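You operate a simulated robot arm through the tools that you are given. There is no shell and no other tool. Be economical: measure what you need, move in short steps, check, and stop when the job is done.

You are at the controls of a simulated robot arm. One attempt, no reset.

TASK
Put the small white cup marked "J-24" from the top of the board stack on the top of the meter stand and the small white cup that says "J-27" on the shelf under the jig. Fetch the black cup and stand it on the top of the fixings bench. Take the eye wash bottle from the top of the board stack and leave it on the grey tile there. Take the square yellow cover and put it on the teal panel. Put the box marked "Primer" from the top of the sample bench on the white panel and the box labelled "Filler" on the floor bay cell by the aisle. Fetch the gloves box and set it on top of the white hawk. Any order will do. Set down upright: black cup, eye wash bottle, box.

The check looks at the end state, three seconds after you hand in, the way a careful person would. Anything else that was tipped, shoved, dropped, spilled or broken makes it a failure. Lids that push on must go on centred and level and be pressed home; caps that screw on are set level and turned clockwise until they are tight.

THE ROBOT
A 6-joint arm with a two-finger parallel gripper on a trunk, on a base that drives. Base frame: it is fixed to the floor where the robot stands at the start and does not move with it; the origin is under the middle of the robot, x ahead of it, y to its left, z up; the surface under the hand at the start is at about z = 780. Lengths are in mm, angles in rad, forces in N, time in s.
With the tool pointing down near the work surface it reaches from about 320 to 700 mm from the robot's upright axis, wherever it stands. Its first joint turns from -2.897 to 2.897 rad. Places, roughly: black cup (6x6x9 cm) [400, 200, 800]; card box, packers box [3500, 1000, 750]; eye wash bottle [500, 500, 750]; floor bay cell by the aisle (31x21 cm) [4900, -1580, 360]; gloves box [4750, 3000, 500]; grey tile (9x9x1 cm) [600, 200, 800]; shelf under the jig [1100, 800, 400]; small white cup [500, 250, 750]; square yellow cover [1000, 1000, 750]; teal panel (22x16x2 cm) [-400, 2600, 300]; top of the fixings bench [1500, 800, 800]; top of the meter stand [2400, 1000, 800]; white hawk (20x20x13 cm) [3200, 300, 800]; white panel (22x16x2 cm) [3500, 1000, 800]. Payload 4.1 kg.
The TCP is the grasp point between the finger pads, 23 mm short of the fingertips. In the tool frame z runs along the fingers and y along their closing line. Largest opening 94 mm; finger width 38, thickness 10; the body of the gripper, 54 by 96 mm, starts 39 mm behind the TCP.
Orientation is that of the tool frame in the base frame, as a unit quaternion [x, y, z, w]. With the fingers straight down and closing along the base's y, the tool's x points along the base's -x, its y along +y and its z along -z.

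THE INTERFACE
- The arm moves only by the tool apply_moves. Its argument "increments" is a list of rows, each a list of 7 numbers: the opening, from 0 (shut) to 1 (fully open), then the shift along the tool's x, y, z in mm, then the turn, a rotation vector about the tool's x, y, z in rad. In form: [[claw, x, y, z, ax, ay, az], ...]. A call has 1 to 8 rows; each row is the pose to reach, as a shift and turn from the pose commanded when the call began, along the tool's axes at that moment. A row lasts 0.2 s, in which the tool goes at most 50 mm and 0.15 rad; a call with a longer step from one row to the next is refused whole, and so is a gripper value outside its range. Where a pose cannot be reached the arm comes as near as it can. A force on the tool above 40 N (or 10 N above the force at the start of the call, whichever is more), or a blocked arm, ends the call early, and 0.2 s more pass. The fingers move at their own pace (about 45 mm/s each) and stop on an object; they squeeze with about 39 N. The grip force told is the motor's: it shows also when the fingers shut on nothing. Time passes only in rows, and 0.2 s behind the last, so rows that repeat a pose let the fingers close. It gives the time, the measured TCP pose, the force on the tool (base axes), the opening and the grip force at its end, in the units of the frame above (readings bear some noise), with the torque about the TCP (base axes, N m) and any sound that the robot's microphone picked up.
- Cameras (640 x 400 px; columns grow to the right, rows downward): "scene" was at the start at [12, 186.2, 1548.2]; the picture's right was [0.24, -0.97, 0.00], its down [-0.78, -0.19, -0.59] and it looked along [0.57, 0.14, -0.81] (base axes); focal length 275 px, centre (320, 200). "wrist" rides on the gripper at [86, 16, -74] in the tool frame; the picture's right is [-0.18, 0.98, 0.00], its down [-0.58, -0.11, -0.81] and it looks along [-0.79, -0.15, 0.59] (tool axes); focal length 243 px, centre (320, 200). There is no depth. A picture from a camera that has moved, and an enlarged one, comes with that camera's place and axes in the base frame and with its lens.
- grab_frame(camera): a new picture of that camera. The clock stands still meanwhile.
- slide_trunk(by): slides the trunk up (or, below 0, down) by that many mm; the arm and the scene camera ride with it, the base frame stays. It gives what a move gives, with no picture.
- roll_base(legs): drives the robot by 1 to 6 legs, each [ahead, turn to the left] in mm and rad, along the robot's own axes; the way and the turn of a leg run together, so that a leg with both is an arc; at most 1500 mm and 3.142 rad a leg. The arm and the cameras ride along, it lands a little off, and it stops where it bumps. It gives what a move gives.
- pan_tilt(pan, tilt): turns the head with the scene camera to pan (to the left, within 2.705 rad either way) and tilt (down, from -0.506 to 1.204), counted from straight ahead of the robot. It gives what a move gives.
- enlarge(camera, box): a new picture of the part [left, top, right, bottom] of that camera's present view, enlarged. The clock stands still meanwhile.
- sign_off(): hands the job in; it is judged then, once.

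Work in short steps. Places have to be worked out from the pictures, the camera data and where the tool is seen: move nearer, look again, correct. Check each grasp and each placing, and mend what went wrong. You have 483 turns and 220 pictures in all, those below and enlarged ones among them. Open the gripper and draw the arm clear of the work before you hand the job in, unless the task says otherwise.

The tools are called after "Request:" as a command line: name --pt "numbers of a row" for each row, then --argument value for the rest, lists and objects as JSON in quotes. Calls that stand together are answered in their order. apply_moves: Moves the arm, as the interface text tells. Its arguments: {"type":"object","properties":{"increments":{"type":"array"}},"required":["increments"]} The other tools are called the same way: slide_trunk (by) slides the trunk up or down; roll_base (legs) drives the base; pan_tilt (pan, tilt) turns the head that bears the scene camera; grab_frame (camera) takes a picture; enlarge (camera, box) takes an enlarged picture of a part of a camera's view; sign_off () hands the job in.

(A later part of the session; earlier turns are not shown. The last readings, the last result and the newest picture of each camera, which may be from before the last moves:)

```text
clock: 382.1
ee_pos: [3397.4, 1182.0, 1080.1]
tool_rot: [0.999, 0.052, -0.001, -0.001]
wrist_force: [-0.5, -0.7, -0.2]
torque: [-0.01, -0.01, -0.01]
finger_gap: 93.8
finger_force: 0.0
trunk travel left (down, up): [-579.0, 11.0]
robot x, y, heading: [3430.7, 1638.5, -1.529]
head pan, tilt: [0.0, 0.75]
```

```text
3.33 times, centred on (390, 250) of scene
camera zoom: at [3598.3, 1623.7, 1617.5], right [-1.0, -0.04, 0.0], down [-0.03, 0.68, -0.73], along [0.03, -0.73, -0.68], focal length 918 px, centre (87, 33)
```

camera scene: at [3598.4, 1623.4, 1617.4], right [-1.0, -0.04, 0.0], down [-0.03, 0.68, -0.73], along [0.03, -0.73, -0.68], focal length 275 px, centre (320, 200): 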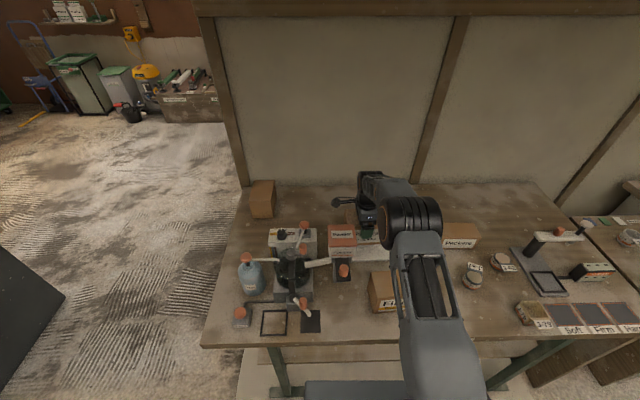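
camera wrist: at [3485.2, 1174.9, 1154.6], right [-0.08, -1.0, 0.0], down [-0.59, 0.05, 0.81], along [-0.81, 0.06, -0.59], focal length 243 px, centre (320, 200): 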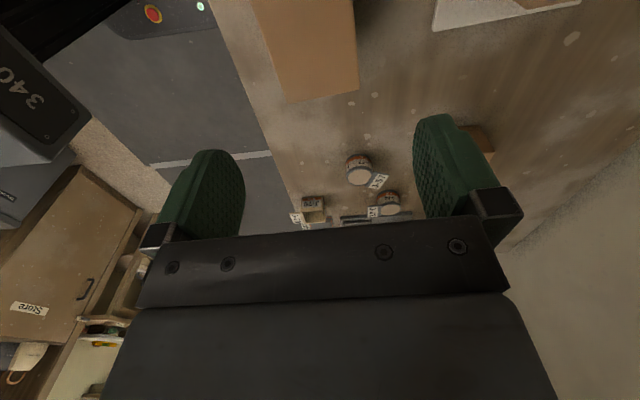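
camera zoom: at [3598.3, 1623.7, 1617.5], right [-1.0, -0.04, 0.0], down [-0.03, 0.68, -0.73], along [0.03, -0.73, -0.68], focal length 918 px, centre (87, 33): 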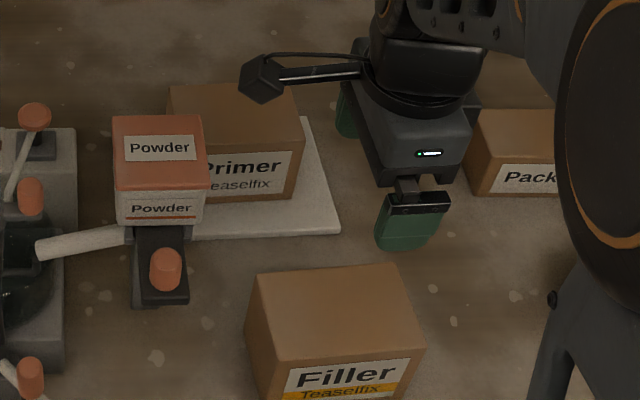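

Filler: turned ≈6° like the hand, centre ≈(3402, 1190). Shift and lower to z≈945 and check.

Request:
apply_moves --pt "1 4 -8 40 0 0 0" --pt "1 4 -8 80 0 0 0" --pt "1 4 -8 120 0 0 0" --pt "1 4 -8 135 0 0 0" --pt "1 4 -8 135 0 0 0"

Request:
grab_frame --camera "wrist"

```text
clock: 383.3
ee_pos: [3399.4, 1188.6, 943.4]
tool_rot: [0.999, 0.054, -0.001, 0.001]
wrist_force: [0.1, -0.1, -0.5]
torque: [0.0, -0.03, 0.01]
finger_gap: 93.9
finger_force: 0.0
trunk travel left (down, up): [-579.0, 11.0]
robot x, y, heading: [3430.4, 1641.4, -1.521]
head pan, tilt: [0.0, 0.75]
```

```text
90 pictures are left
camera wrist: at [3486.9, 1182.8, 1018.7], right [-0.08, -1.0, 0.0], down [-0.59, 0.05, 0.81], along [-0.81, 0.06, -0.59], focal length 243 px, centre (320, 200)
```

wrist: 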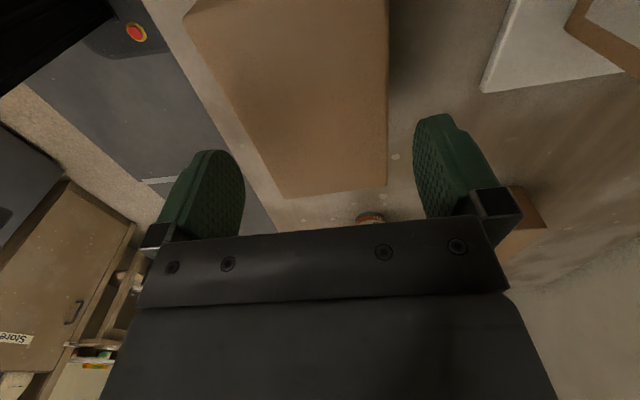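

Good: trim 2 mm and 0.02 rad, then descend to z≈870.

Request:
apply_moves --pt "1 0 -2 12 0 0 -0.018" --pt "1 0 -2 26 0 0 -0.018" --pt "1 0 -2 40 0 0 -0.018" --pt "1 0 -2 55 0 0 -0.018" --pt "1 0 -2 70 0 0 -0.018" --pt "1 0 -2 70 0 0 -0.018"

```text
clock: 384.7
ee_pos: [3398.2, 1189.9, 876.6]
tool_rot: [0.998, 0.062, -0.001, 0.0]
wrist_force: [-0.3, 0.2, 0.5]
torque: [0.04, 0.01, -0.02]
finger_gap: 94.0
finger_force: 0.0
trunk travel left (down, up): [-579.0, 11.0]
robot x, y, heading: [3431.8, 1635.9, -1.528]
head pan, tilt: [0.0, 0.75]
```

Free descent. Lower 5 mm more, close and lift.

Request:
apply_moves --pt "1 0 0 6 0 0 0" --pt "0.5 0 0 6 0 0 0" --pt "0.5 0 0 6 0 0 0" --pt "0.5 0 0 6 0 0 0" --pt "0.5 0 0 6 0 0 0"

```text
clock: 385.9
ee_pos: [3398.0, 1191.2, 871.5]
tool_rot: [0.998, 0.062, -0.001, 0.0]
wrist_force: [-0.8, -0.1, 0.6]
torque: [-0.03, -0.01, 0.06]
finger_gap: 84.7
finger_force: 38.9
trunk travel left (down, up): [-579.0, 11.0]
robot x, y, heading: [3432.0, 1636.4, -1.523]
head pan, tilt: [0.0, 0.75]
```

Request:
apply_moves --pt "0.5 0 0 -15 0 0 0" --pt "0.5 0 0 -55 0 0 0" --pt "0.5 0 0 -100 0 0 0" --pt "0.5 0 0 -145 0 0 0" --pt "0.5 0 0 -190 0 0 0" --pt "0.5 0 0 -220 0 0 0" --pt "0.5 0 0 -220 0 0 0"

Request:
grab_frame --camera "scene"

```text
clock: 387.5
ee_pos: [3398.9, 1194.2, 1090.5]
tool_rot: [0.998, 0.061, -0.001, -0.001]
wrist_force: [1.3, 0.6, -4.4]
torque: [-0.03, 0.0, 0.0]
finger_gap: 84.8
finger_force: 38.9
trunk travel left (down, up): [-579.0, 11.0]
robot x, y, heading: [3430.6, 1635.3, -1.528]
head pan, tilt: [0.0, 0.75]
```

```text
89 pictures are left
camera scene: at [3598.3, 1623.6, 1617.4], right [-1.0, -0.04, 0.0], down [-0.03, 0.68, -0.73], along [0.03, -0.73, -0.68], focal length 275 px, centre (320, 200)
```

scene: 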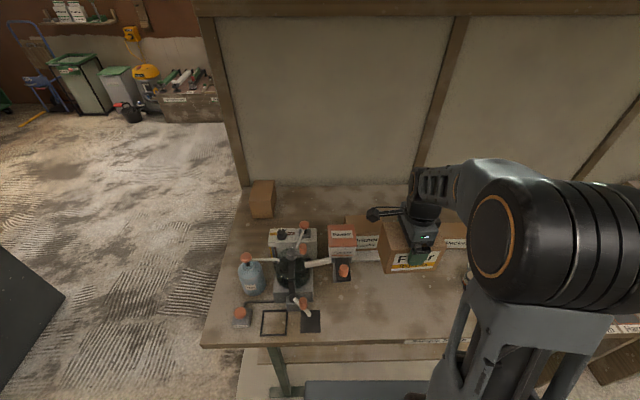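

Filler held. Raise further so that the turn clears the Powder carton.

Request:
apply_moves --pt "0.5 0 -30 -30 0 0 0" --pt "0.5 0 -50 -65 0 0 0" --pt "0.5 0 -50 -80 0 0 0" --pt "0.5 0 -50 -80 0 0 0"

```text
clock: 388.5
ee_pos: [3392.5, 1242.7, 1168.8]
tool_rot: [0.998, 0.062, -0.002, -0.001]
wrist_force: [-0.2, -0.2, -4.6]
torque: [-0.01, -0.01, -0.01]
finger_gap: 84.9
finger_force: 39.3
trunk travel left (down, up): [-579.0, 11.0]
robot x, y, heading: [3430.4, 1637.2, -1.527]
head pan, tilt: [0.0, 0.75]
```

Bottom is now ≈1098. Turn left, drive 1270 east, turn right to face south.

Request:
roll_base --legs '[[0, 1.54], [1270, 0], [0, -1.58]]'

Request:
pan_tilt --pan 0.1 --tilt 0.5

Request:
grab_frame --camera "scene"

```text
clock: 398.1
ee_pos: [5051.3, 1509.4, 1167.8]
tool_rot: [0.696, 0.718, -0.006, -0.004]
wrist_force: [-5.3, 0.6, -3.2]
torque: [0.05, -0.35, 0.13]
finger_gap: 84.8
finger_force: 38.9
trunk travel left (down, up): [-579.0, 11.0]
robot x, y, heading: [4668.5, 1587.6, -0.05]
head pan, tilt: [0.0, 0.75]
stopped in leg 2: the force on the tool passed its limit at 58 N (the readings are from after the stop); the commanded pose is now the measured one
```

```text
clock: 398.9
ee_pos: [5051.4, 1508.9, 1168.4]
tool_rot: [0.695, 0.719, -0.005, -0.005]
wrist_force: [-8.0, -0.7, -9.1]
torque: [-0.05, -0.14, 0.16]
finger_gap: 84.8
finger_force: 39.2
trunk travel left (down, up): [-579.0, 11.0]
robot x, y, heading: [4666.7, 1585.2, -0.046]
head pan, tilt: [0.099, 0.499]
```

```text
88 pictures are left
camera scene: at [4706.0, 1760.3, 1639.3], right [0.05, -1.0, 0.0], down [-0.48, -0.02, -0.88], along [0.88, 0.04, -0.48], focal length 275 px, centre (320, 200)
```

scene: 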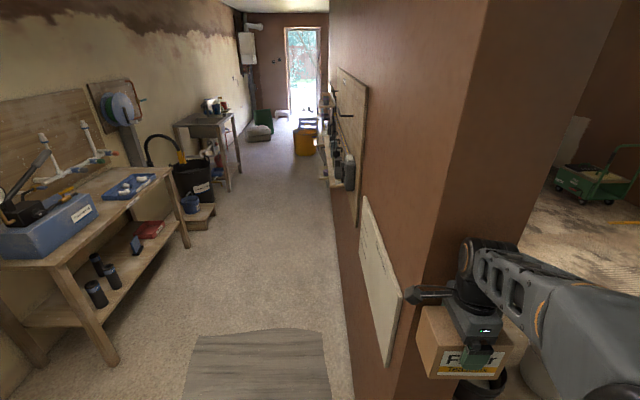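

The carton just touched the end wall (x≈5100). Back off 170 and turn right to face south.

Request:
roll_base --legs '[[-170, 0], [0, -1.525]]'

Request:
pan_tilt --pan 0.15 --tilt 0.45

Request:
grab_frame --camera "scene"

```text
clock: 404.2
ee_pos: [4424.1, 1207.2, 1167.0]
tool_rot: [1.0, 0.021, -0.002, -0.006]
wrist_force: [-0.8, 0.2, -5.3]
torque: [-0.01, -0.04, -0.02]
finger_gap: 84.7
finger_force: 39.2
trunk travel left (down, up): [-579.0, 11.0]
robot x, y, heading: [4495.0, 1593.6, -1.616]
head pan, tilt: [0.099, 0.499]
```

```text
clock: 404.8
ee_pos: [4424.2, 1206.3, 1167.7]
tool_rot: [1.0, 0.02, -0.001, -0.007]
wrist_force: [-0.2, -0.6, -4.8]
torque: [0.01, -0.01, 0.01]
finger_gap: 84.7
finger_force: 38.4
trunk travel left (down, up): [-579.0, 11.0]
robot x, y, heading: [4498.2, 1593.0, -1.613]
head pan, tilt: [0.15, 0.45]
```

```text
87 pictures are left
camera scene: at [4675.2, 1556.4, 1643.9], right [-0.99, -0.11, 0.0], down [-0.05, 0.43, -0.9], along [0.1, -0.9, -0.44], focal length 275 px, centre (320, 200)
```

scene: 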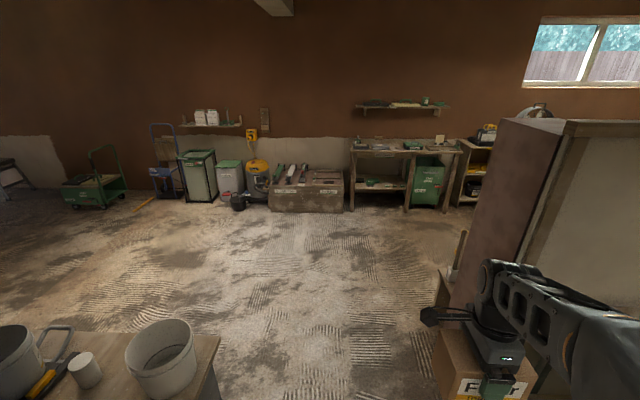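

Request:
enlarge --camera "scene" --box '[220, 130, 460, 250]'

```text
2.67 times, centred on (340, 190) of scene
camera zoom: at [4675.2, 1556.4, 1643.9], right [-0.99, -0.11, 0.0], down [-0.05, 0.43, -0.9], along [0.1, -0.9, -0.44], focal length 734 px, centre (267, 227)
```

zoom: 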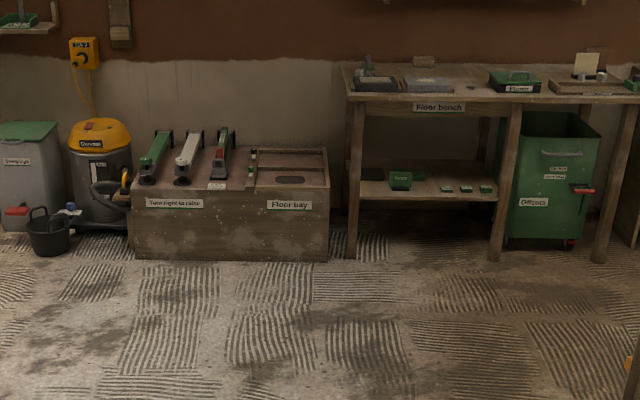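

The "Floor bay" is at the back wall. Drive toward it.

Request:
roll_base --legs '[[0, 0.2], [1100, 0], [900, 0], [0, -0.16]]'

Request:
pan_tilt --pan 0.0 --tilt 0.6

Request:
grab_frame --camera "scene"

```text
clock: 416.2
ee_pos: [4754.9, -789.1, 1168.6]
tool_rot: [0.999, 0.045, -0.001, -0.008]
wrist_force: [-0.7, -0.4, -4.3]
torque: [-0.01, -0.03, 0.03]
finger_gap: 84.7
finger_force: 39.2
trunk travel left (down, up): [-579.0, 11.0]
robot x, y, heading: [4810.6, -401.1, -1.565]
head pan, tilt: [0.15, 0.45]
```

```text
clock: 416.9
ee_pos: [4755.2, -789.3, 1169.6]
tool_rot: [0.999, 0.045, -0.002, -0.006]
wrist_force: [0.3, -1.4, -4.1]
torque: [0.04, -0.01, 0.02]
finger_gap: 84.9
finger_force: 38.8
trunk travel left (down, up): [-579.0, 11.0]
robot x, y, heading: [4806.8, -401.1, -1.571]
head pan, tilt: [0.0, 0.6]
```

```text
85 pictures are left
camera scene: at [4976.8, -425.0, 1630.4], right [-1.0, 0.0, 0.0], down [0.0, 0.56, -0.83], along [0.0, -0.83, -0.56], focal length 275 px, centre (320, 200)
```

scene: 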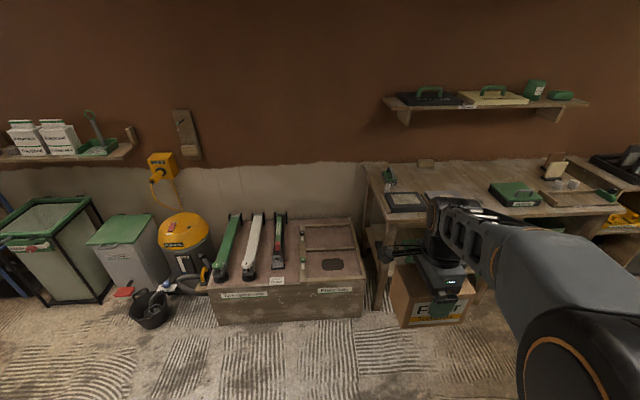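

Request:
enlarge --camera "scene" --box '[200, 190, 390, 330]'

```text
2.86 times, centred on (295, 260) of scene
camera zoom: at [4976.8, -425.0, 1630.4], right [-1.0, 0.0, 0.0], down [0.0, 0.56, -0.83], along [0.0, -0.83, -0.56], focal length 786 px, centre (391, 29)
```

zoom: 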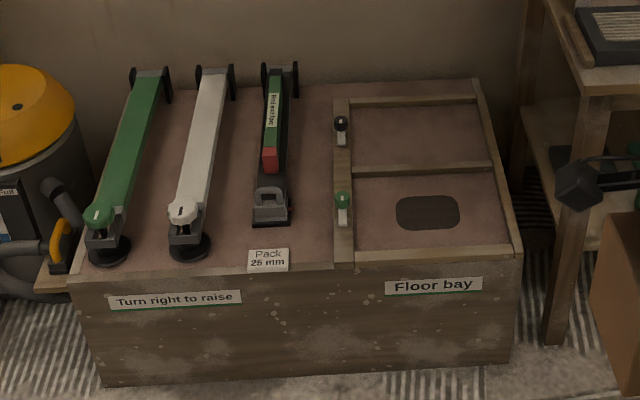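

Target is the front cell: x≈4737–5054, y≈−1720…−1508. Drive 600 forward.

Request:
roll_base --legs '[[590, 0]]'

Request:
apply_moves --pt "0.5 25 35 0 -0.013 0 0" --pt "0.5 50 70 0 -0.013 0 0.03" --pt "0.5 75 105 0 -0.013 0 0.06" --pt "0.5 95 145 0 -0.013 0 0.09" --pt "0.5 115 185 0 -0.013 0 0.09" --pt "0.5 122 225 0 -0.013 0 0.09" --pt "0.5 122 235 0 -0.013 0 0.09"

```text
clock: 420.3
ee_pos: [4758.0, -1385.3, 1167.5]
tool_rot: [0.999, 0.045, -0.002, -0.007]
wrist_force: [0.1, 0.1, -4.9]
torque: [0.04, -0.07, 0.01]
finger_gap: 85.0
finger_force: 38.9
trunk travel left (down, up): [-579.0, 11.0]
robot x, y, heading: [4811.8, -999.5, -1.568]
head pan, tilt: [0.0, 0.6]
```

```text
clock: 421.9
ee_pos: [4900.2, -1608.2, 1166.3]
tool_rot: [1.0, -0.001, -0.001, -0.001]
wrist_force: [0.4, -0.1, -4.7]
torque: [0.01, -0.03, -0.03]
finger_gap: 84.9
finger_force: 38.9
trunk travel left (down, up): [-579.0, 11.0]
robot x, y, heading: [4815.6, -993.6, -1.568]
head pan, tilt: [0.0, 0.6]
```

Positioned and level. Lower the trunk 400 and look.

Request:
slide_trunk --by -400

Request:
slide_trunk --by -170

Request:
grab_frame --camera "scene"

Request:
grab_frame --camera "wrist"

```text
clock: 425.8
ee_pos: [4900.1, -1607.3, 766.2]
tool_rot: [1.0, -0.001, -0.002, 0.0]
wrist_force: [-0.8, 0.3, -4.7]
torque: [-0.02, -0.02, -0.01]
finger_gap: 84.9
finger_force: 39.0
trunk travel left (down, up): [-179.0, 411.0]
robot x, y, heading: [4811.5, -997.1, -1.565]
head pan, tilt: [0.0, 0.6]
```

```text
clock: 427.7
ee_pos: [4900.3, -1608.1, 597.1]
tool_rot: [1.0, 0.0, -0.001, 0.001]
wrist_force: [-0.1, -0.2, -4.5]
torque: [-0.05, -0.02, -0.01]
finger_gap: 84.8
finger_force: 39.6
trunk travel left (down, up): [-9.0, 581.0]
robot x, y, heading: [4810.5, -996.2, -1.571]
head pan, tilt: [0.0, 0.6]
```

```text
83 pictures are left
camera scene: at [4979.9, -1021.4, 1060.3], right [-1.0, -0.01, 0.0], down [0.0, 0.57, -0.82], along [0.0, -0.82, -0.57], focal length 275 px, centre (320, 200)
```

scene: 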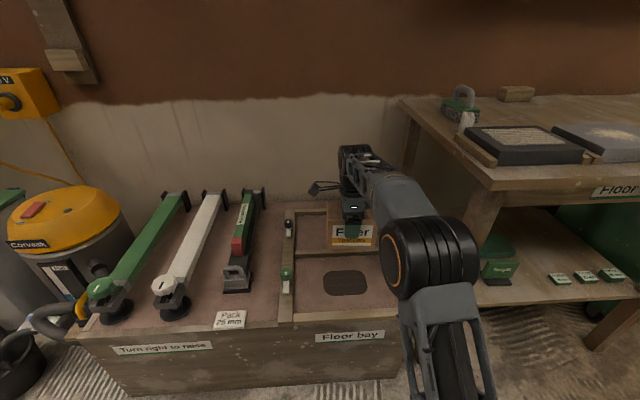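

```text
82 pictures are left
camera wrist: at [4986.5, -1623.4, 672.7], right [-0.18, -0.98, 0.0], down [-0.58, 0.11, 0.81], along [-0.79, 0.15, -0.59], focal length 243 px, centre (320, 200)
```

wrist: 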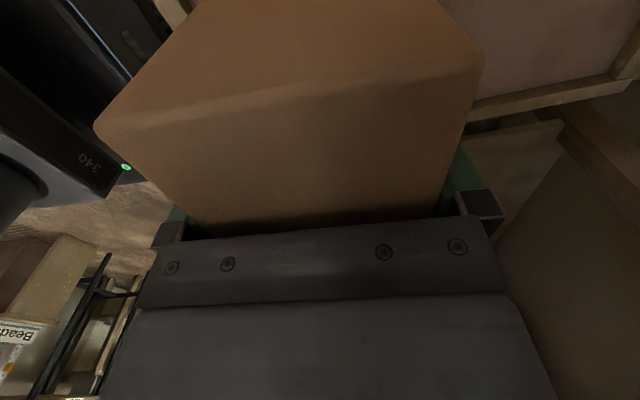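

Cell centre re-estimated at (4900, −1590). Shift 15 mm toward me and lower 145 mm.

Request:
apply_moves --pt "0.5 0 -15 30 0 0 0" --pt "0.5 0 -16 70 0 0 0" --pt "0.5 0 -16 110 0 0 0" --pt "0.5 0 -16 140 0 0 0" --pt "0.5 0 -16 145 0 0 0" --pt "0.5 0 -16 145 0 0 0"

Request:
enlarge --camera "scene" --box '[260, 190, 420, 340]'

```text
clock: 429.1
ee_pos: [4900.3, -1593.0, 450.9]
tool_rot: [1.0, 0.0, -0.001, 0.001]
wrist_force: [0.0, 0.5, -5.3]
torque: [0.0, 0.01, 0.0]
finger_gap: 84.8
finger_force: 39.1
trunk travel left (down, up): [-9.0, 581.0]
robot x, y, heading: [4812.8, -1000.8, -1.566]
head pan, tilt: [0.0, 0.6]
```

```text
2.67 times, centred on (340, 265) of scene
camera zoom: at [4979.9, -1021.4, 1060.3], right [-1.0, -0.01, 0.0], down [0.0, 0.57, -0.82], along [0.0, -0.82, -0.57], focal length 734 px, centre (267, 27)
```

zoom: 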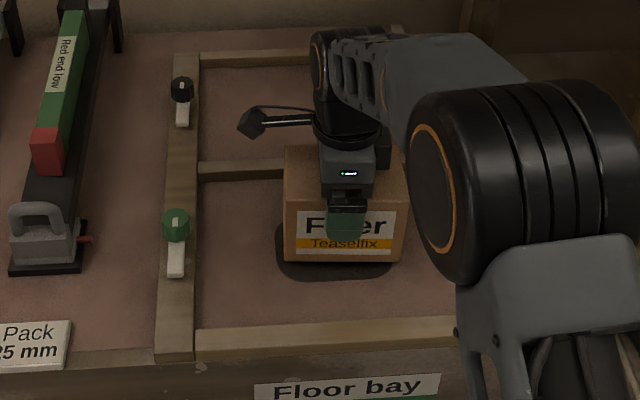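

Well inside the front cell. Creep down.

Request:
apply_moves --pt "0.5 0 0 4 0 0 0" --pt "0.5 0 0 8 0 0 0" --pt "0.5 0 0 11 0 0 0" --pt "0.5 0 0 11 0 0 0"

```text
clock: 430.1
ee_pos: [4899.9, -1592.1, 441.7]
tool_rot: [1.0, 0.0, -0.001, 0.0]
wrist_force: [-0.6, 0.0, -4.1]
torque: [-0.03, 0.0, 0.0]
finger_gap: 84.4
finger_force: 38.7
trunk travel left (down, up): [-9.0, 581.0]
robot x, y, heading: [4815.6, -994.1, -1.57]
head pan, tilt: [0.0, 0.6]
```

Request:
apply_moves --pt "0.5 0 0 3 0 0 0" --pt "0.5 0 0 6 0 0 0" --pt "0.5 0 0 6 0 0 0"

```text
clock: 430.9
ee_pos: [4900.6, -1591.1, 435.1]
tool_rot: [1.0, 0.0, -0.001, 0.0]
wrist_force: [0.4, 0.1, -4.6]
torque: [-0.03, -0.04, 0.01]
finger_gap: 84.9
finger_force: 39.0
trunk travel left (down, up): [-9.0, 581.0]
robot x, y, heading: [4812.7, -996.3, -1.564]
head pan, tilt: [0.0, 0.6]
```

Request:
apply_moves --pt "0.5 0 0 3 0 0 0" --pt "0.5 0 0 6 0 0 0" --pt "0.5 0 0 6 0 0 0"

```text
clock: 431.7
ee_pos: [4898.9, -1590.7, 430.4]
tool_rot: [1.0, -0.001, 0.0, 0.0]
wrist_force: [1.2, 0.2, -1.1]
torque: [0.03, 0.2, -0.06]
finger_gap: 85.1
finger_force: 39.6
trunk travel left (down, up): [-9.0, 581.0]
robot x, y, heading: [4809.9, -994.0, -1.56]
head pan, tilt: [0.0, 0.6]
```

Just touching. Press 1.5 mm, release, rise.

Request:
apply_moves --pt "0.5 0 0 1 0 0 0" --pt "1 0 0 1 0 0 0" --pt "1 0 0 1 0 0 0" --pt "1 0 0 -40 0 0 0" --pt "1 0 0 -85 0 0 0" --pt "1 0 0 -130 0 0 0" --pt "1 0 0 -170 0 0 0"

Request:
grab_frame --camera "wrist"

Request:
grab_frame --camera "scene"

```text
clock: 433.3
ee_pos: [4899.3, -1589.4, 599.5]
tool_rot: [1.0, 0.0, 0.0, 0.001]
wrist_force: [-0.2, -1.2, -1.2]
torque: [0.02, 0.02, 0.0]
finger_gap: 94.3
finger_force: 0.0
trunk travel left (down, up): [-9.0, 581.0]
robot x, y, heading: [4813.7, -999.4, -1.563]
head pan, tilt: [0.0, 0.6]
```

```text
80 pictures are left
camera wrist: at [4984.8, -1605.3, 675.2], right [-0.18, -0.98, 0.0], down [-0.58, 0.11, 0.81], along [-0.79, 0.15, -0.59], focal length 243 px, centre (320, 200)
```

wrist: 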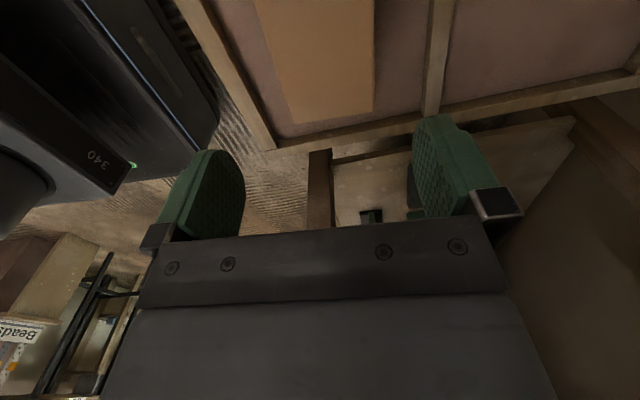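

```text
79 pictures are left
camera scene: at [4979.9, -1021.3, 1060.3], right [-1.0, -0.01, 0.0], down [0.0, 0.57, -0.82], along [0.0, -0.82, -0.57], focal length 275 px, centre (320, 200)
```

scene: 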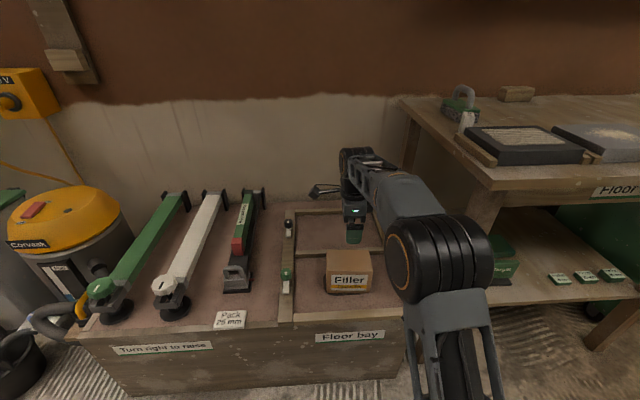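

Filler is placed. Raise the trunk and retract the arm.

Request:
slide_trunk --by 400

Request:
apply_moves --pt "1 -15 -45 0 0 0 0" --pt "1 -30 -90 0 0 0 0" --pt "1 -45 -135 0 0 0 0" --pt "1 -60 -180 0 0 0 0" --pt "1 -75 -200 0 0 0 0"

Request:
roll_base --legs '[[-300, 0], [0, 3.1]]'

```text
clock: 437.1
ee_pos: [4898.6, -1589.5, 998.3]
tool_rot: [1.0, 0.0, -0.001, 0.001]
wrist_force: [0.4, -1.0, 0.7]
torque: [0.04, 0.01, 0.0]
finger_gap: 94.2
finger_force: 0.1
trunk travel left (down, up): [-409.0, 181.0]
robot x, y, heading: [4815.2, -992.9, -1.568]
head pan, tilt: [0.0, 0.6]
```

```text
clock: 438.3
ee_pos: [4822.5, -1387.0, 1001.0]
tool_rot: [1.0, 0.0, -0.001, 0.001]
wrist_force: [-0.4, -0.2, -0.2]
torque: [-0.01, -0.03, -0.04]
finger_gap: 94.3
finger_force: 0.0
trunk travel left (down, up): [-409.0, 181.0]
robot x, y, heading: [4812.0, -994.3, -1.568]
head pan, tilt: [0.0, 0.6]
```

```text
clock: 447.7
ee_pos: [4806.8, -297.0, 1000.1]
tool_rot: [0.011, 1.0, 0.0, 0.001]
wrist_force: [0.0, -0.4, 0.1]
torque: [-0.01, 0.03, 0.03]
finger_gap: 94.1
finger_force: 0.0
trunk travel left (down, up): [-409.0, 181.0]
robot x, y, heading: [4807.2, -688.2, 1.555]
head pan, tilt: [0.0, 0.6]
```

Drive north through the gap to the left-hand benches.

Request:
roll_base --legs '[[0, 0.13], [1100, 0], [1100, 0], [0, -0.28], [750, 0]]'

Request:
pan_tilt --pan 0.1 --tilt 0.7

Request:
grab_frame --camera "scene"

```text
clock: 463.4
ee_pos: [4698.8, 2558.9, 1002.0]
tool_rot: [0.073, 0.997, 0.0, 0.001]
wrist_force: [0.1, -0.2, -0.1]
torque: [-0.01, -0.02, 0.02]
finger_gap: 94.1
finger_force: 0.1
trunk travel left (down, up): [-409.0, 181.0]
robot x, y, heading: [4647.1, 2169.0, 1.432]
head pan, tilt: [0.0, 0.6]
```

```text
clock: 464.1
ee_pos: [4698.6, 2559.4, 1001.6]
tool_rot: [0.074, 0.997, 0.0, 0.0]
wrist_force: [0.0, 0.2, -0.4]
torque: [0.0, -0.02, 0.01]
finger_gap: 94.0
finger_force: 0.0
trunk travel left (down, up): [-409.0, 181.0]
robot x, y, heading: [4647.7, 2169.8, 1.426]
head pan, tilt: [0.099, 0.7]
```

```text
78 pictures are left
camera scene: at [4482.7, 2220.3, 1451.7], right [1.0, -0.04, 0.0], down [-0.03, -0.64, -0.77], along [0.03, 0.76, -0.64], focal length 275 px, centre (320, 200)
```

scene: 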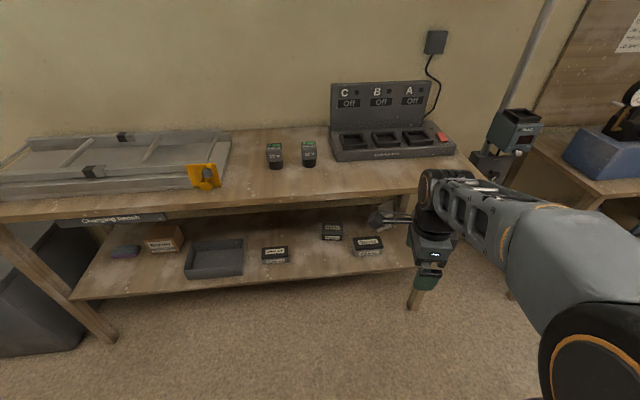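

Request:
enlarge --camera "scene" --box '[90, 200, 410, 300]'

```text
2.00 times, centred on (250, 250) of scene
camera zoom: at [4482.7, 2220.3, 1451.7], right [1.0, -0.04, 0.0], down [-0.03, -0.64, -0.77], along [0.03, 0.76, -0.64], focal length 550 px, centre (460, 100)
```

zoom: 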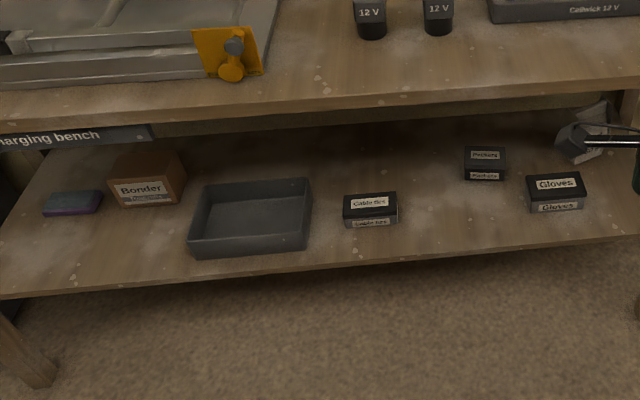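

Gloves box found on the lower shelf (right end). Lower the trunk for a second view to fix heights.

Request:
slide_trunk --by -380

Request:
enlarge --camera "scene" --box '[90, 50, 490, 300]'

```text
clock: 467.8
ee_pos: [4698.5, 2557.7, 620.8]
tool_rot: [0.074, 0.997, 0.0, 0.001]
wrist_force: [0.3, 0.1, 0.1]
torque: [-0.02, -0.01, -0.01]
finger_gap: 94.1
finger_force: 0.1
trunk travel left (down, up): [-29.0, 561.0]
robot x, y, heading: [4650.1, 2169.8, 1.427]
head pan, tilt: [0.099, 0.7]
```

```text
1.60 times, centred on (290, 175) of scene
camera zoom: at [4482.7, 2220.3, 1071.7], right [1.0, -0.04, 0.0], down [-0.03, -0.64, -0.76], along [0.03, 0.76, -0.64], focal length 440 px, centre (368, 240)
```

zoom: 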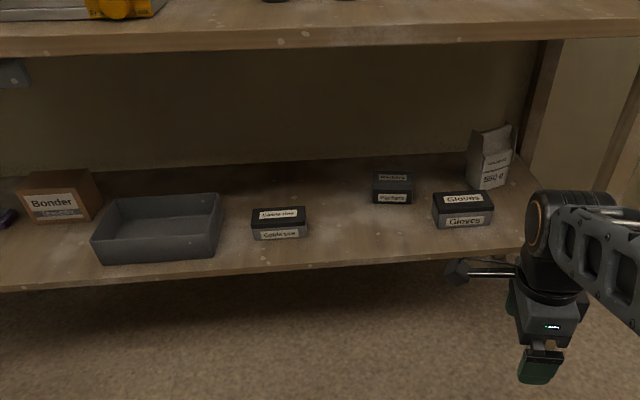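

Gloves box: ≈130×60×55, centre ≈(4739, 3035), shelf z≈448; the hand already closes along y. Square up and drive 220 forward.

Request:
roll_base --legs '[[0, 0.144], [215, 0]]'

```text
clock: 470.1
ee_pos: [4642.8, 2777.4, 620.0]
tool_rot: [0.002, 1.0, 0.0, 0.0]
wrist_force: [-0.4, -0.7, -0.8]
torque: [-0.04, 0.02, 0.0]
finger_gap: 94.2
finger_force: 0.1
trunk travel left (down, up): [-29.0, 561.0]
robot x, y, heading: [4649.3, 2390.1, 1.575]
head pan, tilt: [0.099, 0.7]
```

Request:
apply_moves --pt "1 -35 20 0 0 0 0" --pt "1 -70 45 0 0 0 0" --pt "1 -96 80 0 0 0 0" --pt "1 -96 125 0 0 0 0" --pt "1 -96 170 0 0 0 0" --pt "1 -96 200 0 0 0 0" --pt "1 -96 200 0 0 0 0"

Request:
grab_frame --camera "wrist"

Request:
grab_frame --camera "scene"

```text
clock: 471.6
ee_pos: [4739.7, 2978.4, 618.3]
tool_rot: [0.001, 1.0, 0.0, 0.001]
wrist_force: [-0.6, 0.0, 0.3]
torque: [-0.01, 0.01, -0.02]
finger_gap: 94.1
finger_force: 0.0
trunk travel left (down, up): [-29.0, 561.0]
robot x, y, heading: [4651.8, 2388.7, 1.573]
head pan, tilt: [0.099, 0.7]
```

```text
75 pictures are left
camera wrist: at [4652.8, 2995.1, 694.7], right [0.19, 0.98, 0.0], down [0.58, -0.11, 0.81], along [0.79, -0.15, -0.59], focal length 243 px, centre (320, 200)
```

wrist: 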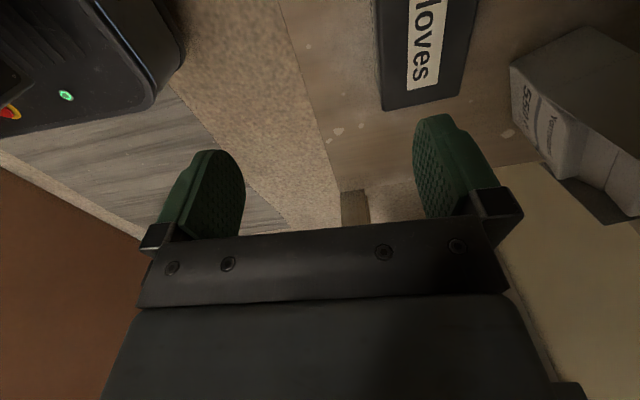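

```text
74 pictures are left
camera scene: at [4476.9, 2412.5, 1071.7], right [0.99, 0.1, 0.0], down [0.07, -0.64, -0.76], along [-0.08, 0.76, -0.64], focal length 275 px, centre (320, 200)
```

scene: 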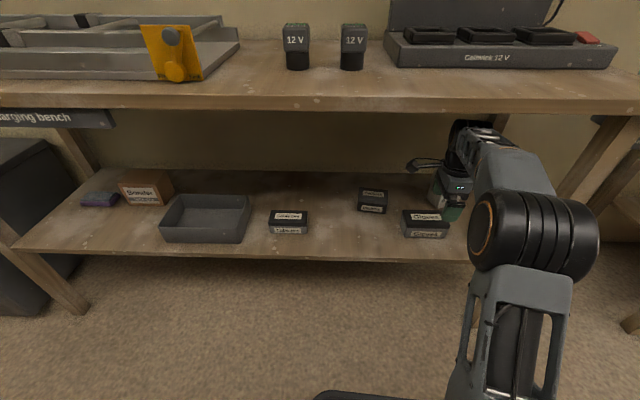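

Closer: box centre ≈(4722, 3056). Move over it, lowering to z≈560, and look.

Request:
apply_moves --pt "1 9 39 0 0 0 0" --pt "1 18 76 0 0 0 0" --pt "1 18 76 35 0 0 0" --pt "1 18 76 58 0 0 0" --pt "1 18 76 58 0 0 0"

Request:
grab_frame --camera "wrist"

```text
clock: 472.9
ee_pos: [4720.6, 3052.2, 561.6]
tool_rot: [0.001, 1.0, 0.0, 0.001]
wrist_force: [0.7, 0.0, -0.5]
torque: [-0.03, -0.02, 0.02]
finger_gap: 94.0
finger_force: 0.1
trunk travel left (down, up): [-29.0, 561.0]
robot x, y, heading: [4653.4, 2382.6, 1.57]
head pan, tilt: [0.099, 0.7]
```

```text
73 pictures are left
camera wrist: at [4634.8, 3069.8, 636.4], right [0.19, 0.98, 0.0], down [0.58, -0.11, 0.81], along [0.79, -0.15, -0.59], focal length 243 px, centre (320, 200)
```

wrist: 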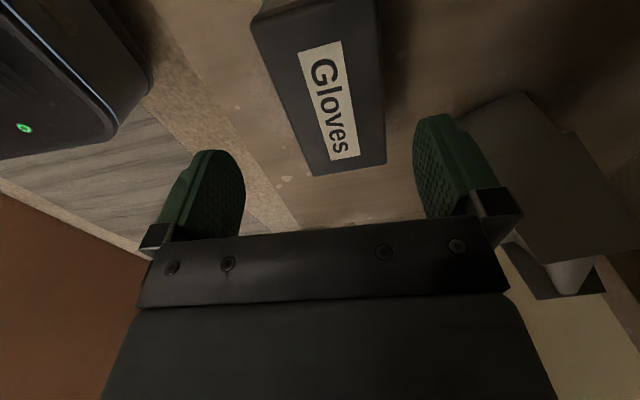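

Centre ≈(4715, 3063), depth 60. Shift, narrow the opening a bit (jug behind), descend to z≈484.

Request:
apply_moves --pt "0.84 5 9 0 0 0 0" --pt "0.84 5 9 0 0 0 0" --pt "0.84 5 9 25 0 0 0" --pt "0.84 5 9 50 0 0 0" --pt "0.84 5 9 70 0 0 0" --pt "0.84 5 9 78 0 0 0" --pt "0.84 5 9 78 0 0 0"

Request:
grab_frame --camera "wrist"

```text
clock: 474.1
ee_pos: [4715.7, 3064.8, 502.9]
tool_rot: [0.002, 1.0, 0.008, 0.002]
wrist_force: [-0.9, -5.0, 18.1]
torque: [-0.91, 0.27, 0.03]
finger_gap: 81.1
finger_force: 2.8
trunk travel left (down, up): [-29.0, 561.0]
robot x, y, heading: [4652.8, 2386.7, 1.572]
head pan, tilt: [0.099, 0.7]
stopped in row 6: the force on the tool passed its limit at 49 N (the readings are from after the stop); the commanded pose is now the measured one
```

```text
72 pictures are left
camera wrist: at [4628.6, 3080.8, 578.9], right [0.19, 0.98, 0.02], down [0.58, -0.12, 0.81], along [0.79, -0.14, -0.59], focal length 243 px, centre (320, 200)
```

wrist: 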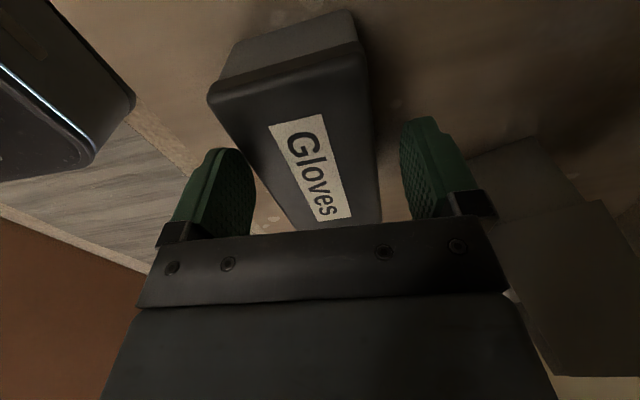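

The front fingertip landed on the box's rim: top is z≈480, so centre is ≈(4737, 3058), width ≈67. Raise, level, open fully, shift and retry.

Request:
apply_moves --pt "1 0 0 -14 0 0 0" --pt "1 -10 -4 -16 0.016 0 -0.03" --pt "1 -20 -7 -16 0.016 0 -0.03" --pt "1 -20 -7 -16 0.016 0 -0.03"

Request:
grab_frame --camera "wrist"

```text
clock: 475.1
ee_pos: [4735.6, 3058.1, 516.0]
tool_rot: [-0.014, 1.0, -0.002, 0.002]
wrist_force: [-0.5, 0.0, 0.3]
torque: [-0.04, -0.02, -0.03]
finger_gap: 94.2
finger_force: 0.0
trunk travel left (down, up): [-29.0, 561.0]
robot x, y, heading: [4652.2, 2384.2, 1.572]
head pan, tilt: [0.099, 0.7]
```

```text
71 pictures are left
camera wrist: at [4648.3, 3073.4, 591.7], right [0.16, 0.99, 0.0], down [0.58, -0.09, 0.81], along [0.8, -0.13, -0.59], focal length 243 px, centre (320, 200)
```

wrist: 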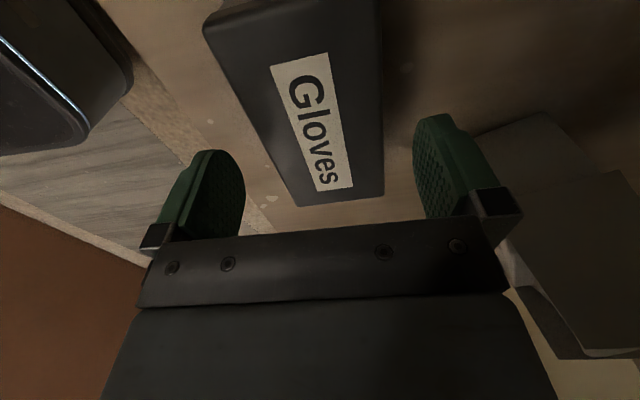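

Centred well. Add 0.035 rad turn and descend to z≈467.

Request:
apply_moves --pt "1 -3 1 0 0 0 -0.035" --pt "1 -3 1 15 0 0 -0.035" --pt "1 -3 1 30 0 0 -0.035" --pt "1 -3 1 42 0 0 -0.035" --pt "1 -3 1 48 0 0 -0.035"

```text
clock: 476.4
ee_pos: [4737.9, 3059.4, 467.1]
tool_rot: [-0.03, 1.0, -0.001, 0.002]
wrist_force: [0.2, -0.5, 0.0]
torque: [0.0, -0.01, -0.02]
finger_gap: 93.9
finger_force: 0.0
trunk travel left (down, up): [-29.0, 561.0]
robot x, y, heading: [4648.9, 2385.5, 1.577]
head pan, tilt: [0.099, 0.7]
```

Free descent. Close.

Request:
apply_moves --pt "0.5 0 0 0 0 0 0" --pt "0.5 0 0 0 0 0 0" --pt "0.5 0 0 0 0 0 0" --pt "0.5 0 0 0 0 0 0"

```text
clock: 477.4
ee_pos: [4738.1, 3059.6, 468.8]
tool_rot: [-0.031, 1.0, -0.002, 0.002]
wrist_force: [-0.6, -0.8, 0.8]
torque: [-0.01, 0.05, 0.04]
finger_gap: 69.6
finger_force: 39.0
trunk travel left (down, up): [-29.0, 561.0]
robot x, y, heading: [4647.1, 2382.5, 1.571]
head pan, tilt: [0.099, 0.7]
```

Gripped at 69.6. Lift 80 mm and withdraw from the shelf.

Request:
apply_moves --pt "0.5 0 0 -15 0 0 0" --pt "0.5 0 0 -50 0 0 0" --pt "0.5 0 0 -80 0 0 0" --pt "0.5 0 -45 -80 0 0 0" --pt "0.5 0 -90 -80 0 0 0" --pt "0.5 0 -135 -80 0 0 0" --pt "0.5 0 -180 -80 0 0 0" --pt "0.5 0 -225 -80 0 0 0"

Request:
grab_frame --camera "wrist"

```text
clock: 479.1
ee_pos: [4754.2, 2832.4, 548.2]
tool_rot: [-0.031, 1.0, -0.002, 0.002]
wrist_force: [-0.3, 0.6, -2.0]
torque: [0.0, -0.05, -0.03]
finger_gap: 69.5
finger_force: 38.8
trunk travel left (down, up): [-29.0, 561.0]
robot x, y, heading: [4652.0, 2385.6, 1.573]
head pan, tilt: [0.099, 0.7]
```

```text
70 pictures are left
camera wrist: at [4666.3, 2843.2, 623.2], right [0.12, 0.99, 0.0], down [0.58, -0.07, 0.81], along [0.8, -0.1, -0.59], focal length 243 px, centre (320, 200)
```

wrist: 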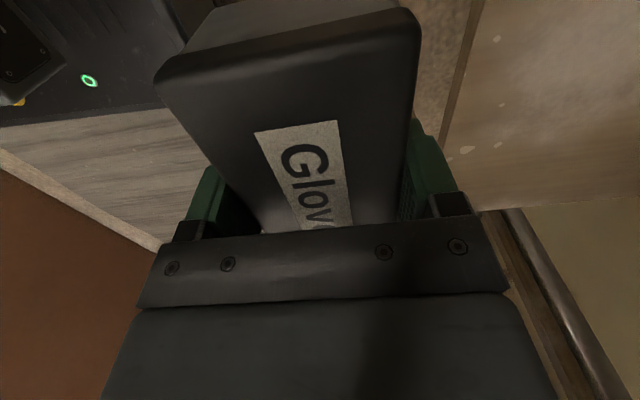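

Held. Back off, raise the trunk, then turn about.

Request:
roll_base --legs '[[-320, 0]]'

Request:
slide_trunk --by 400

Request:
slide_trunk --by 150

Request:
roll_base --legs '[[0, 3.14]]'

```text
clock: 481.3
ee_pos: [4754.7, 2514.4, 547.9]
tool_rot: [-0.03, 1.0, -0.002, 0.002]
wrist_force: [0.8, 0.1, -1.8]
torque: [-0.01, 0.03, -0.02]
finger_gap: 69.3
finger_force: 39.1
trunk travel left (down, up): [-29.0, 561.0]
robot x, y, heading: [4651.6, 2068.7, 1.571]
head pan, tilt: [0.099, 0.7]
```

```text
clock: 485.1
ee_pos: [4755.9, 2513.7, 949.3]
tool_rot: [-0.031, 1.0, -0.001, 0.001]
wrist_force: [-0.4, -1.3, -1.0]
torque: [0.01, -0.02, -0.01]
finger_gap: 69.5
finger_force: 39.1
trunk travel left (down, up): [-429.0, 161.0]
robot x, y, heading: [4655.0, 2067.1, 1.576]
head pan, tilt: [0.099, 0.7]
```

```text
clock: 486.9
ee_pos: [4756.8, 2512.5, 1097.9]
tool_rot: [-0.03, 1.0, -0.003, 0.002]
wrist_force: [-0.9, -0.4, -1.5]
torque: [0.04, -0.02, 0.01]
finger_gap: 69.5
finger_force: 39.4
trunk travel left (down, up): [-579.0, 11.0]
robot x, y, heading: [4652.9, 2065.5, 1.573]
head pan, tilt: [0.099, 0.7]
```

```text
clock: 494.7
ee_pos: [4569.7, 1617.3, 1098.8]
tool_rot: [0.998, 0.055, -0.001, -0.002]
wrist_force: [-0.1, 0.2, -2.0]
torque: [0.0, -0.01, -0.02]
finger_gap: 69.5
finger_force: 39.2
trunk travel left (down, up): [-579.0, 11.0]
robot x, y, heading: [4651.8, 2065.5, -1.521]
head pan, tilt: [0.099, 0.7]
```

Request:
roll_base --legs '[[0, -0.113], [1200, 0], [1200, 0], [0, -1.508]]'

Request:
pan_tilt --pan -0.3 --tilt 0.45

Request:
grab_frame --camera "scene"

```text
clock: 510.7
ee_pos: [4093.0, -230.6, 1098.0]
tool_rot: [0.738, -0.675, 0.0, -0.002]
wrist_force: [-0.8, 1.4, -2.2]
torque: [0.0, 0.0, 0.01]
finger_gap: 69.8
finger_force: 39.1
trunk travel left (down, up): [-579.0, 11.0]
robot x, y, heading: [4538.3, -322.6, -3.111]
head pan, tilt: [0.099, 0.7]
```

```text
clock: 511.5
ee_pos: [4093.7, -230.4, 1098.1]
tool_rot: [0.737, -0.675, 0.0, -0.002]
wrist_force: [-1.1, -0.6, -1.0]
torque: [-0.01, 0.02, 0.02]
finger_gap: 69.4
finger_force: 38.7
trunk travel left (down, up): [-579.0, 11.0]
robot x, y, heading: [4542.8, -320.8, -3.109]
head pan, tilt: [-0.3, 0.45]
```

```text
69 pictures are left
camera scene: at [4518.0, -460.1, 1643.8], right [0.27, 0.96, 0.0], down [0.42, -0.12, -0.9], along [-0.87, 0.24, -0.44], focal length 275 px, centre (320, 200)
```

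scene: 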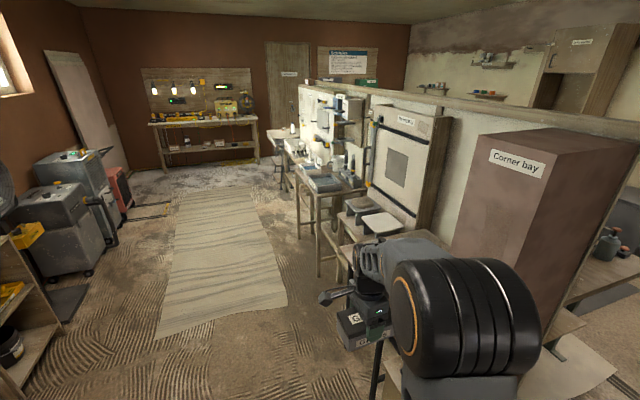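

Drive along the south side to x≈3230 and face the bench there.

Request:
roll_base --legs '[[1300, 0], [0, -1.6]]'

Request:
pan_tilt --pan 0.0 --tilt 0.7

Request:
grab_frame --camera "scene"

```text
clock: 521.8
ee_pos: [3400.3, 120.3, 1098.2]
tool_rot: [0.004, 1.0, -0.001, 0.001]
wrist_force: [-0.1, -0.2, -1.7]
torque: [-0.02, 0.0, -0.02]
finger_gap: 69.5
finger_force: 39.1
trunk travel left (down, up): [-579.0, 11.0]
robot x, y, heading: [3263.8, -319.6, 1.503]
head pan, tilt: [-0.3, 0.45]
```

```text
clock: 522.6
ee_pos: [3400.9, 121.3, 1099.1]
tool_rot: [0.004, 1.0, -0.001, 0.002]
wrist_force: [1.0, -0.7, -2.2]
torque: [0.04, -0.04, 0.0]
finger_gap: 69.6
finger_force: 39.2
trunk travel left (down, up): [-579.0, 11.0]
robot x, y, heading: [3269.5, -321.8, 1.505]
head pan, tilt: [0.0, 0.7]
```

```text
68 pictures are left
camera scene: at [3103.4, -279.5, 1621.8], right [1.0, -0.07, 0.0], down [-0.04, -0.64, -0.77], along [0.05, 0.76, -0.64], focal length 275 px, centre (320, 200)
```

scene: 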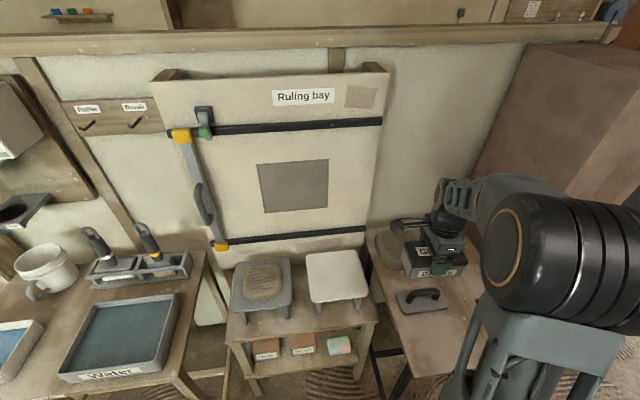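

The white hawk's top centre is at ≈(3204, 278), z≈800. Carry the gloves box over it.

Request:
apply_moves --pt "0.5 36 28 0 0 0 0" --pt "0.5 72 56 0 0 0 0" --pt "0.5 108 84 0 0 0 0" --pt "0.5 144 112 0 0 0 0" --pt "0.5 180 140 0 0 0 0" --pt "0.5 197 157 0 0 0 0" --pt "0.5 197 157 40 0 0 0" --pt "0.5 197 157 85 0 0 0"

Request:
grab_frame --camera "scene"

Request:
grab_frame --camera "wrist"

```text
clock: 524.4
ee_pos: [3205.3, 278.9, 1014.0]
tool_rot: [0.005, 1.0, -0.002, 0.001]
wrist_force: [0.3, 0.4, -1.2]
torque: [0.0, 0.01, 0.0]
finger_gap: 69.5
finger_force: 39.4
trunk travel left (down, up): [-579.0, 11.0]
robot x, y, heading: [3266.1, -316.4, 1.507]
head pan, tilt: [0.0, 0.7]
```

```text
67 pictures are left
camera scene: at [3103.2, -278.9, 1621.7], right [1.0, -0.07, 0.0], down [-0.04, -0.64, -0.76], along [0.05, 0.76, -0.64], focal length 275 px, centre (320, 200)
```

scene: 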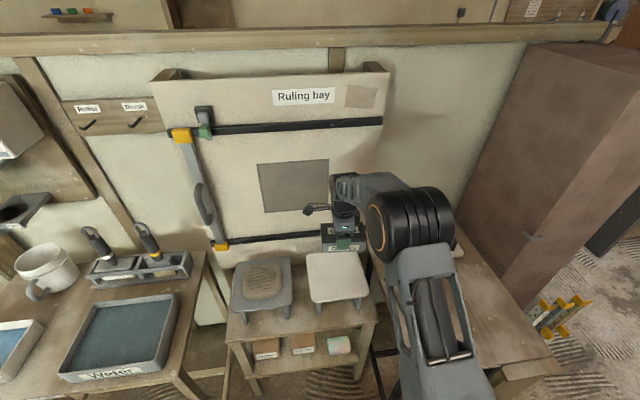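

```text
66 pictures are left
camera wrist: at [3118.0, 297.0, 1089.2], right [0.19, 0.98, 0.0], down [0.58, -0.11, 0.81], along [0.79, -0.16, -0.59], focal length 243 px, centre (320, 200)
```

wrist: 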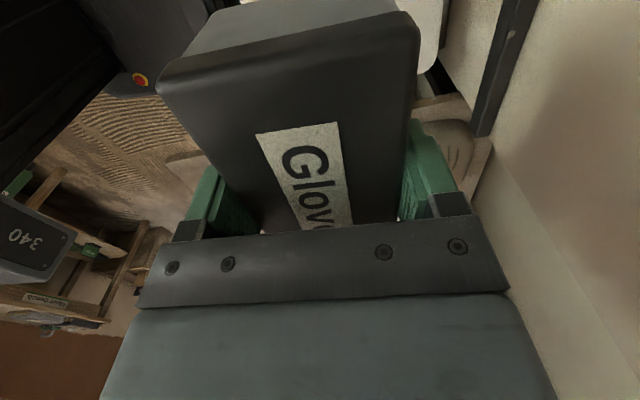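

Triangulation: hawk top z≈762, centre ≈(3209, 303). Shift +24 in y and lower to z≈830.

Request:
apply_moves --pt "0.5 -4 24 0 0 0 0" --pt "0.5 -4 24 45 0 0 0" --pt "0.5 -4 24 90 0 0 0" --pt "0.5 -4 24 135 0 0 0" --pt "0.5 -4 24 175 0 0 0" --pt "0.5 -4 24 180 0 0 0"

Request:
enlarge --camera "scene" --box '[230, 190, 430, 340]'

Request:
grab_frame --camera "wrist"

```text
clock: 525.8
ee_pos: [3210.5, 301.9, 832.4]
tool_rot: [0.004, 1.0, -0.001, 0.001]
wrist_force: [0.6, -0.2, 4.0]
torque: [0.13, 0.3, -0.02]
finger_gap: 69.7
finger_force: 39.1
trunk travel left (down, up): [-579.0, 11.0]
robot x, y, heading: [3263.9, -319.1, 1.505]
head pan, tilt: [0.0, 0.7]
```

```text
2.67 times, centred on (330, 265) of scene
camera zoom: at [3103.5, -280.1, 1621.9], right [1.0, -0.07, 0.0], down [-0.04, -0.64, -0.77], along [0.05, 0.76, -0.64], focal length 734 px, centre (293, 27)
```

zoom: 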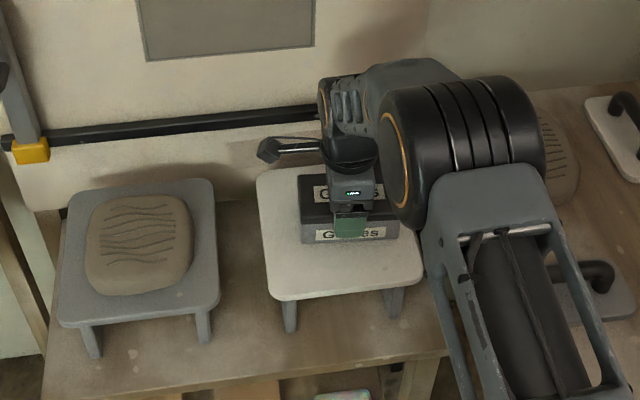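

```text
64 pictures are left
camera wrist: at [3123.6, 318.7, 906.9], right [0.19, 0.98, 0.0], down [0.58, -0.11, 0.81], along [0.79, -0.16, -0.59], focal length 243 px, centre (320, 200)
```

wrist: 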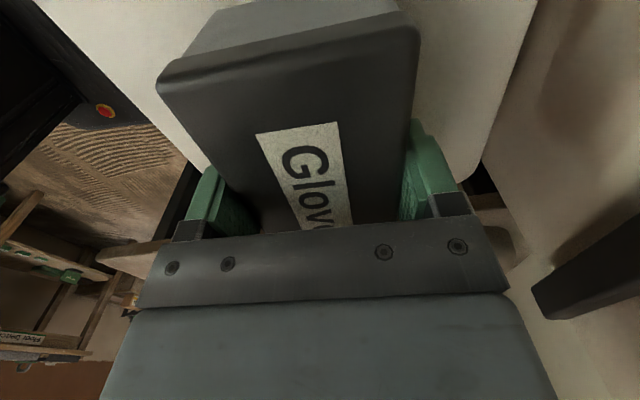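

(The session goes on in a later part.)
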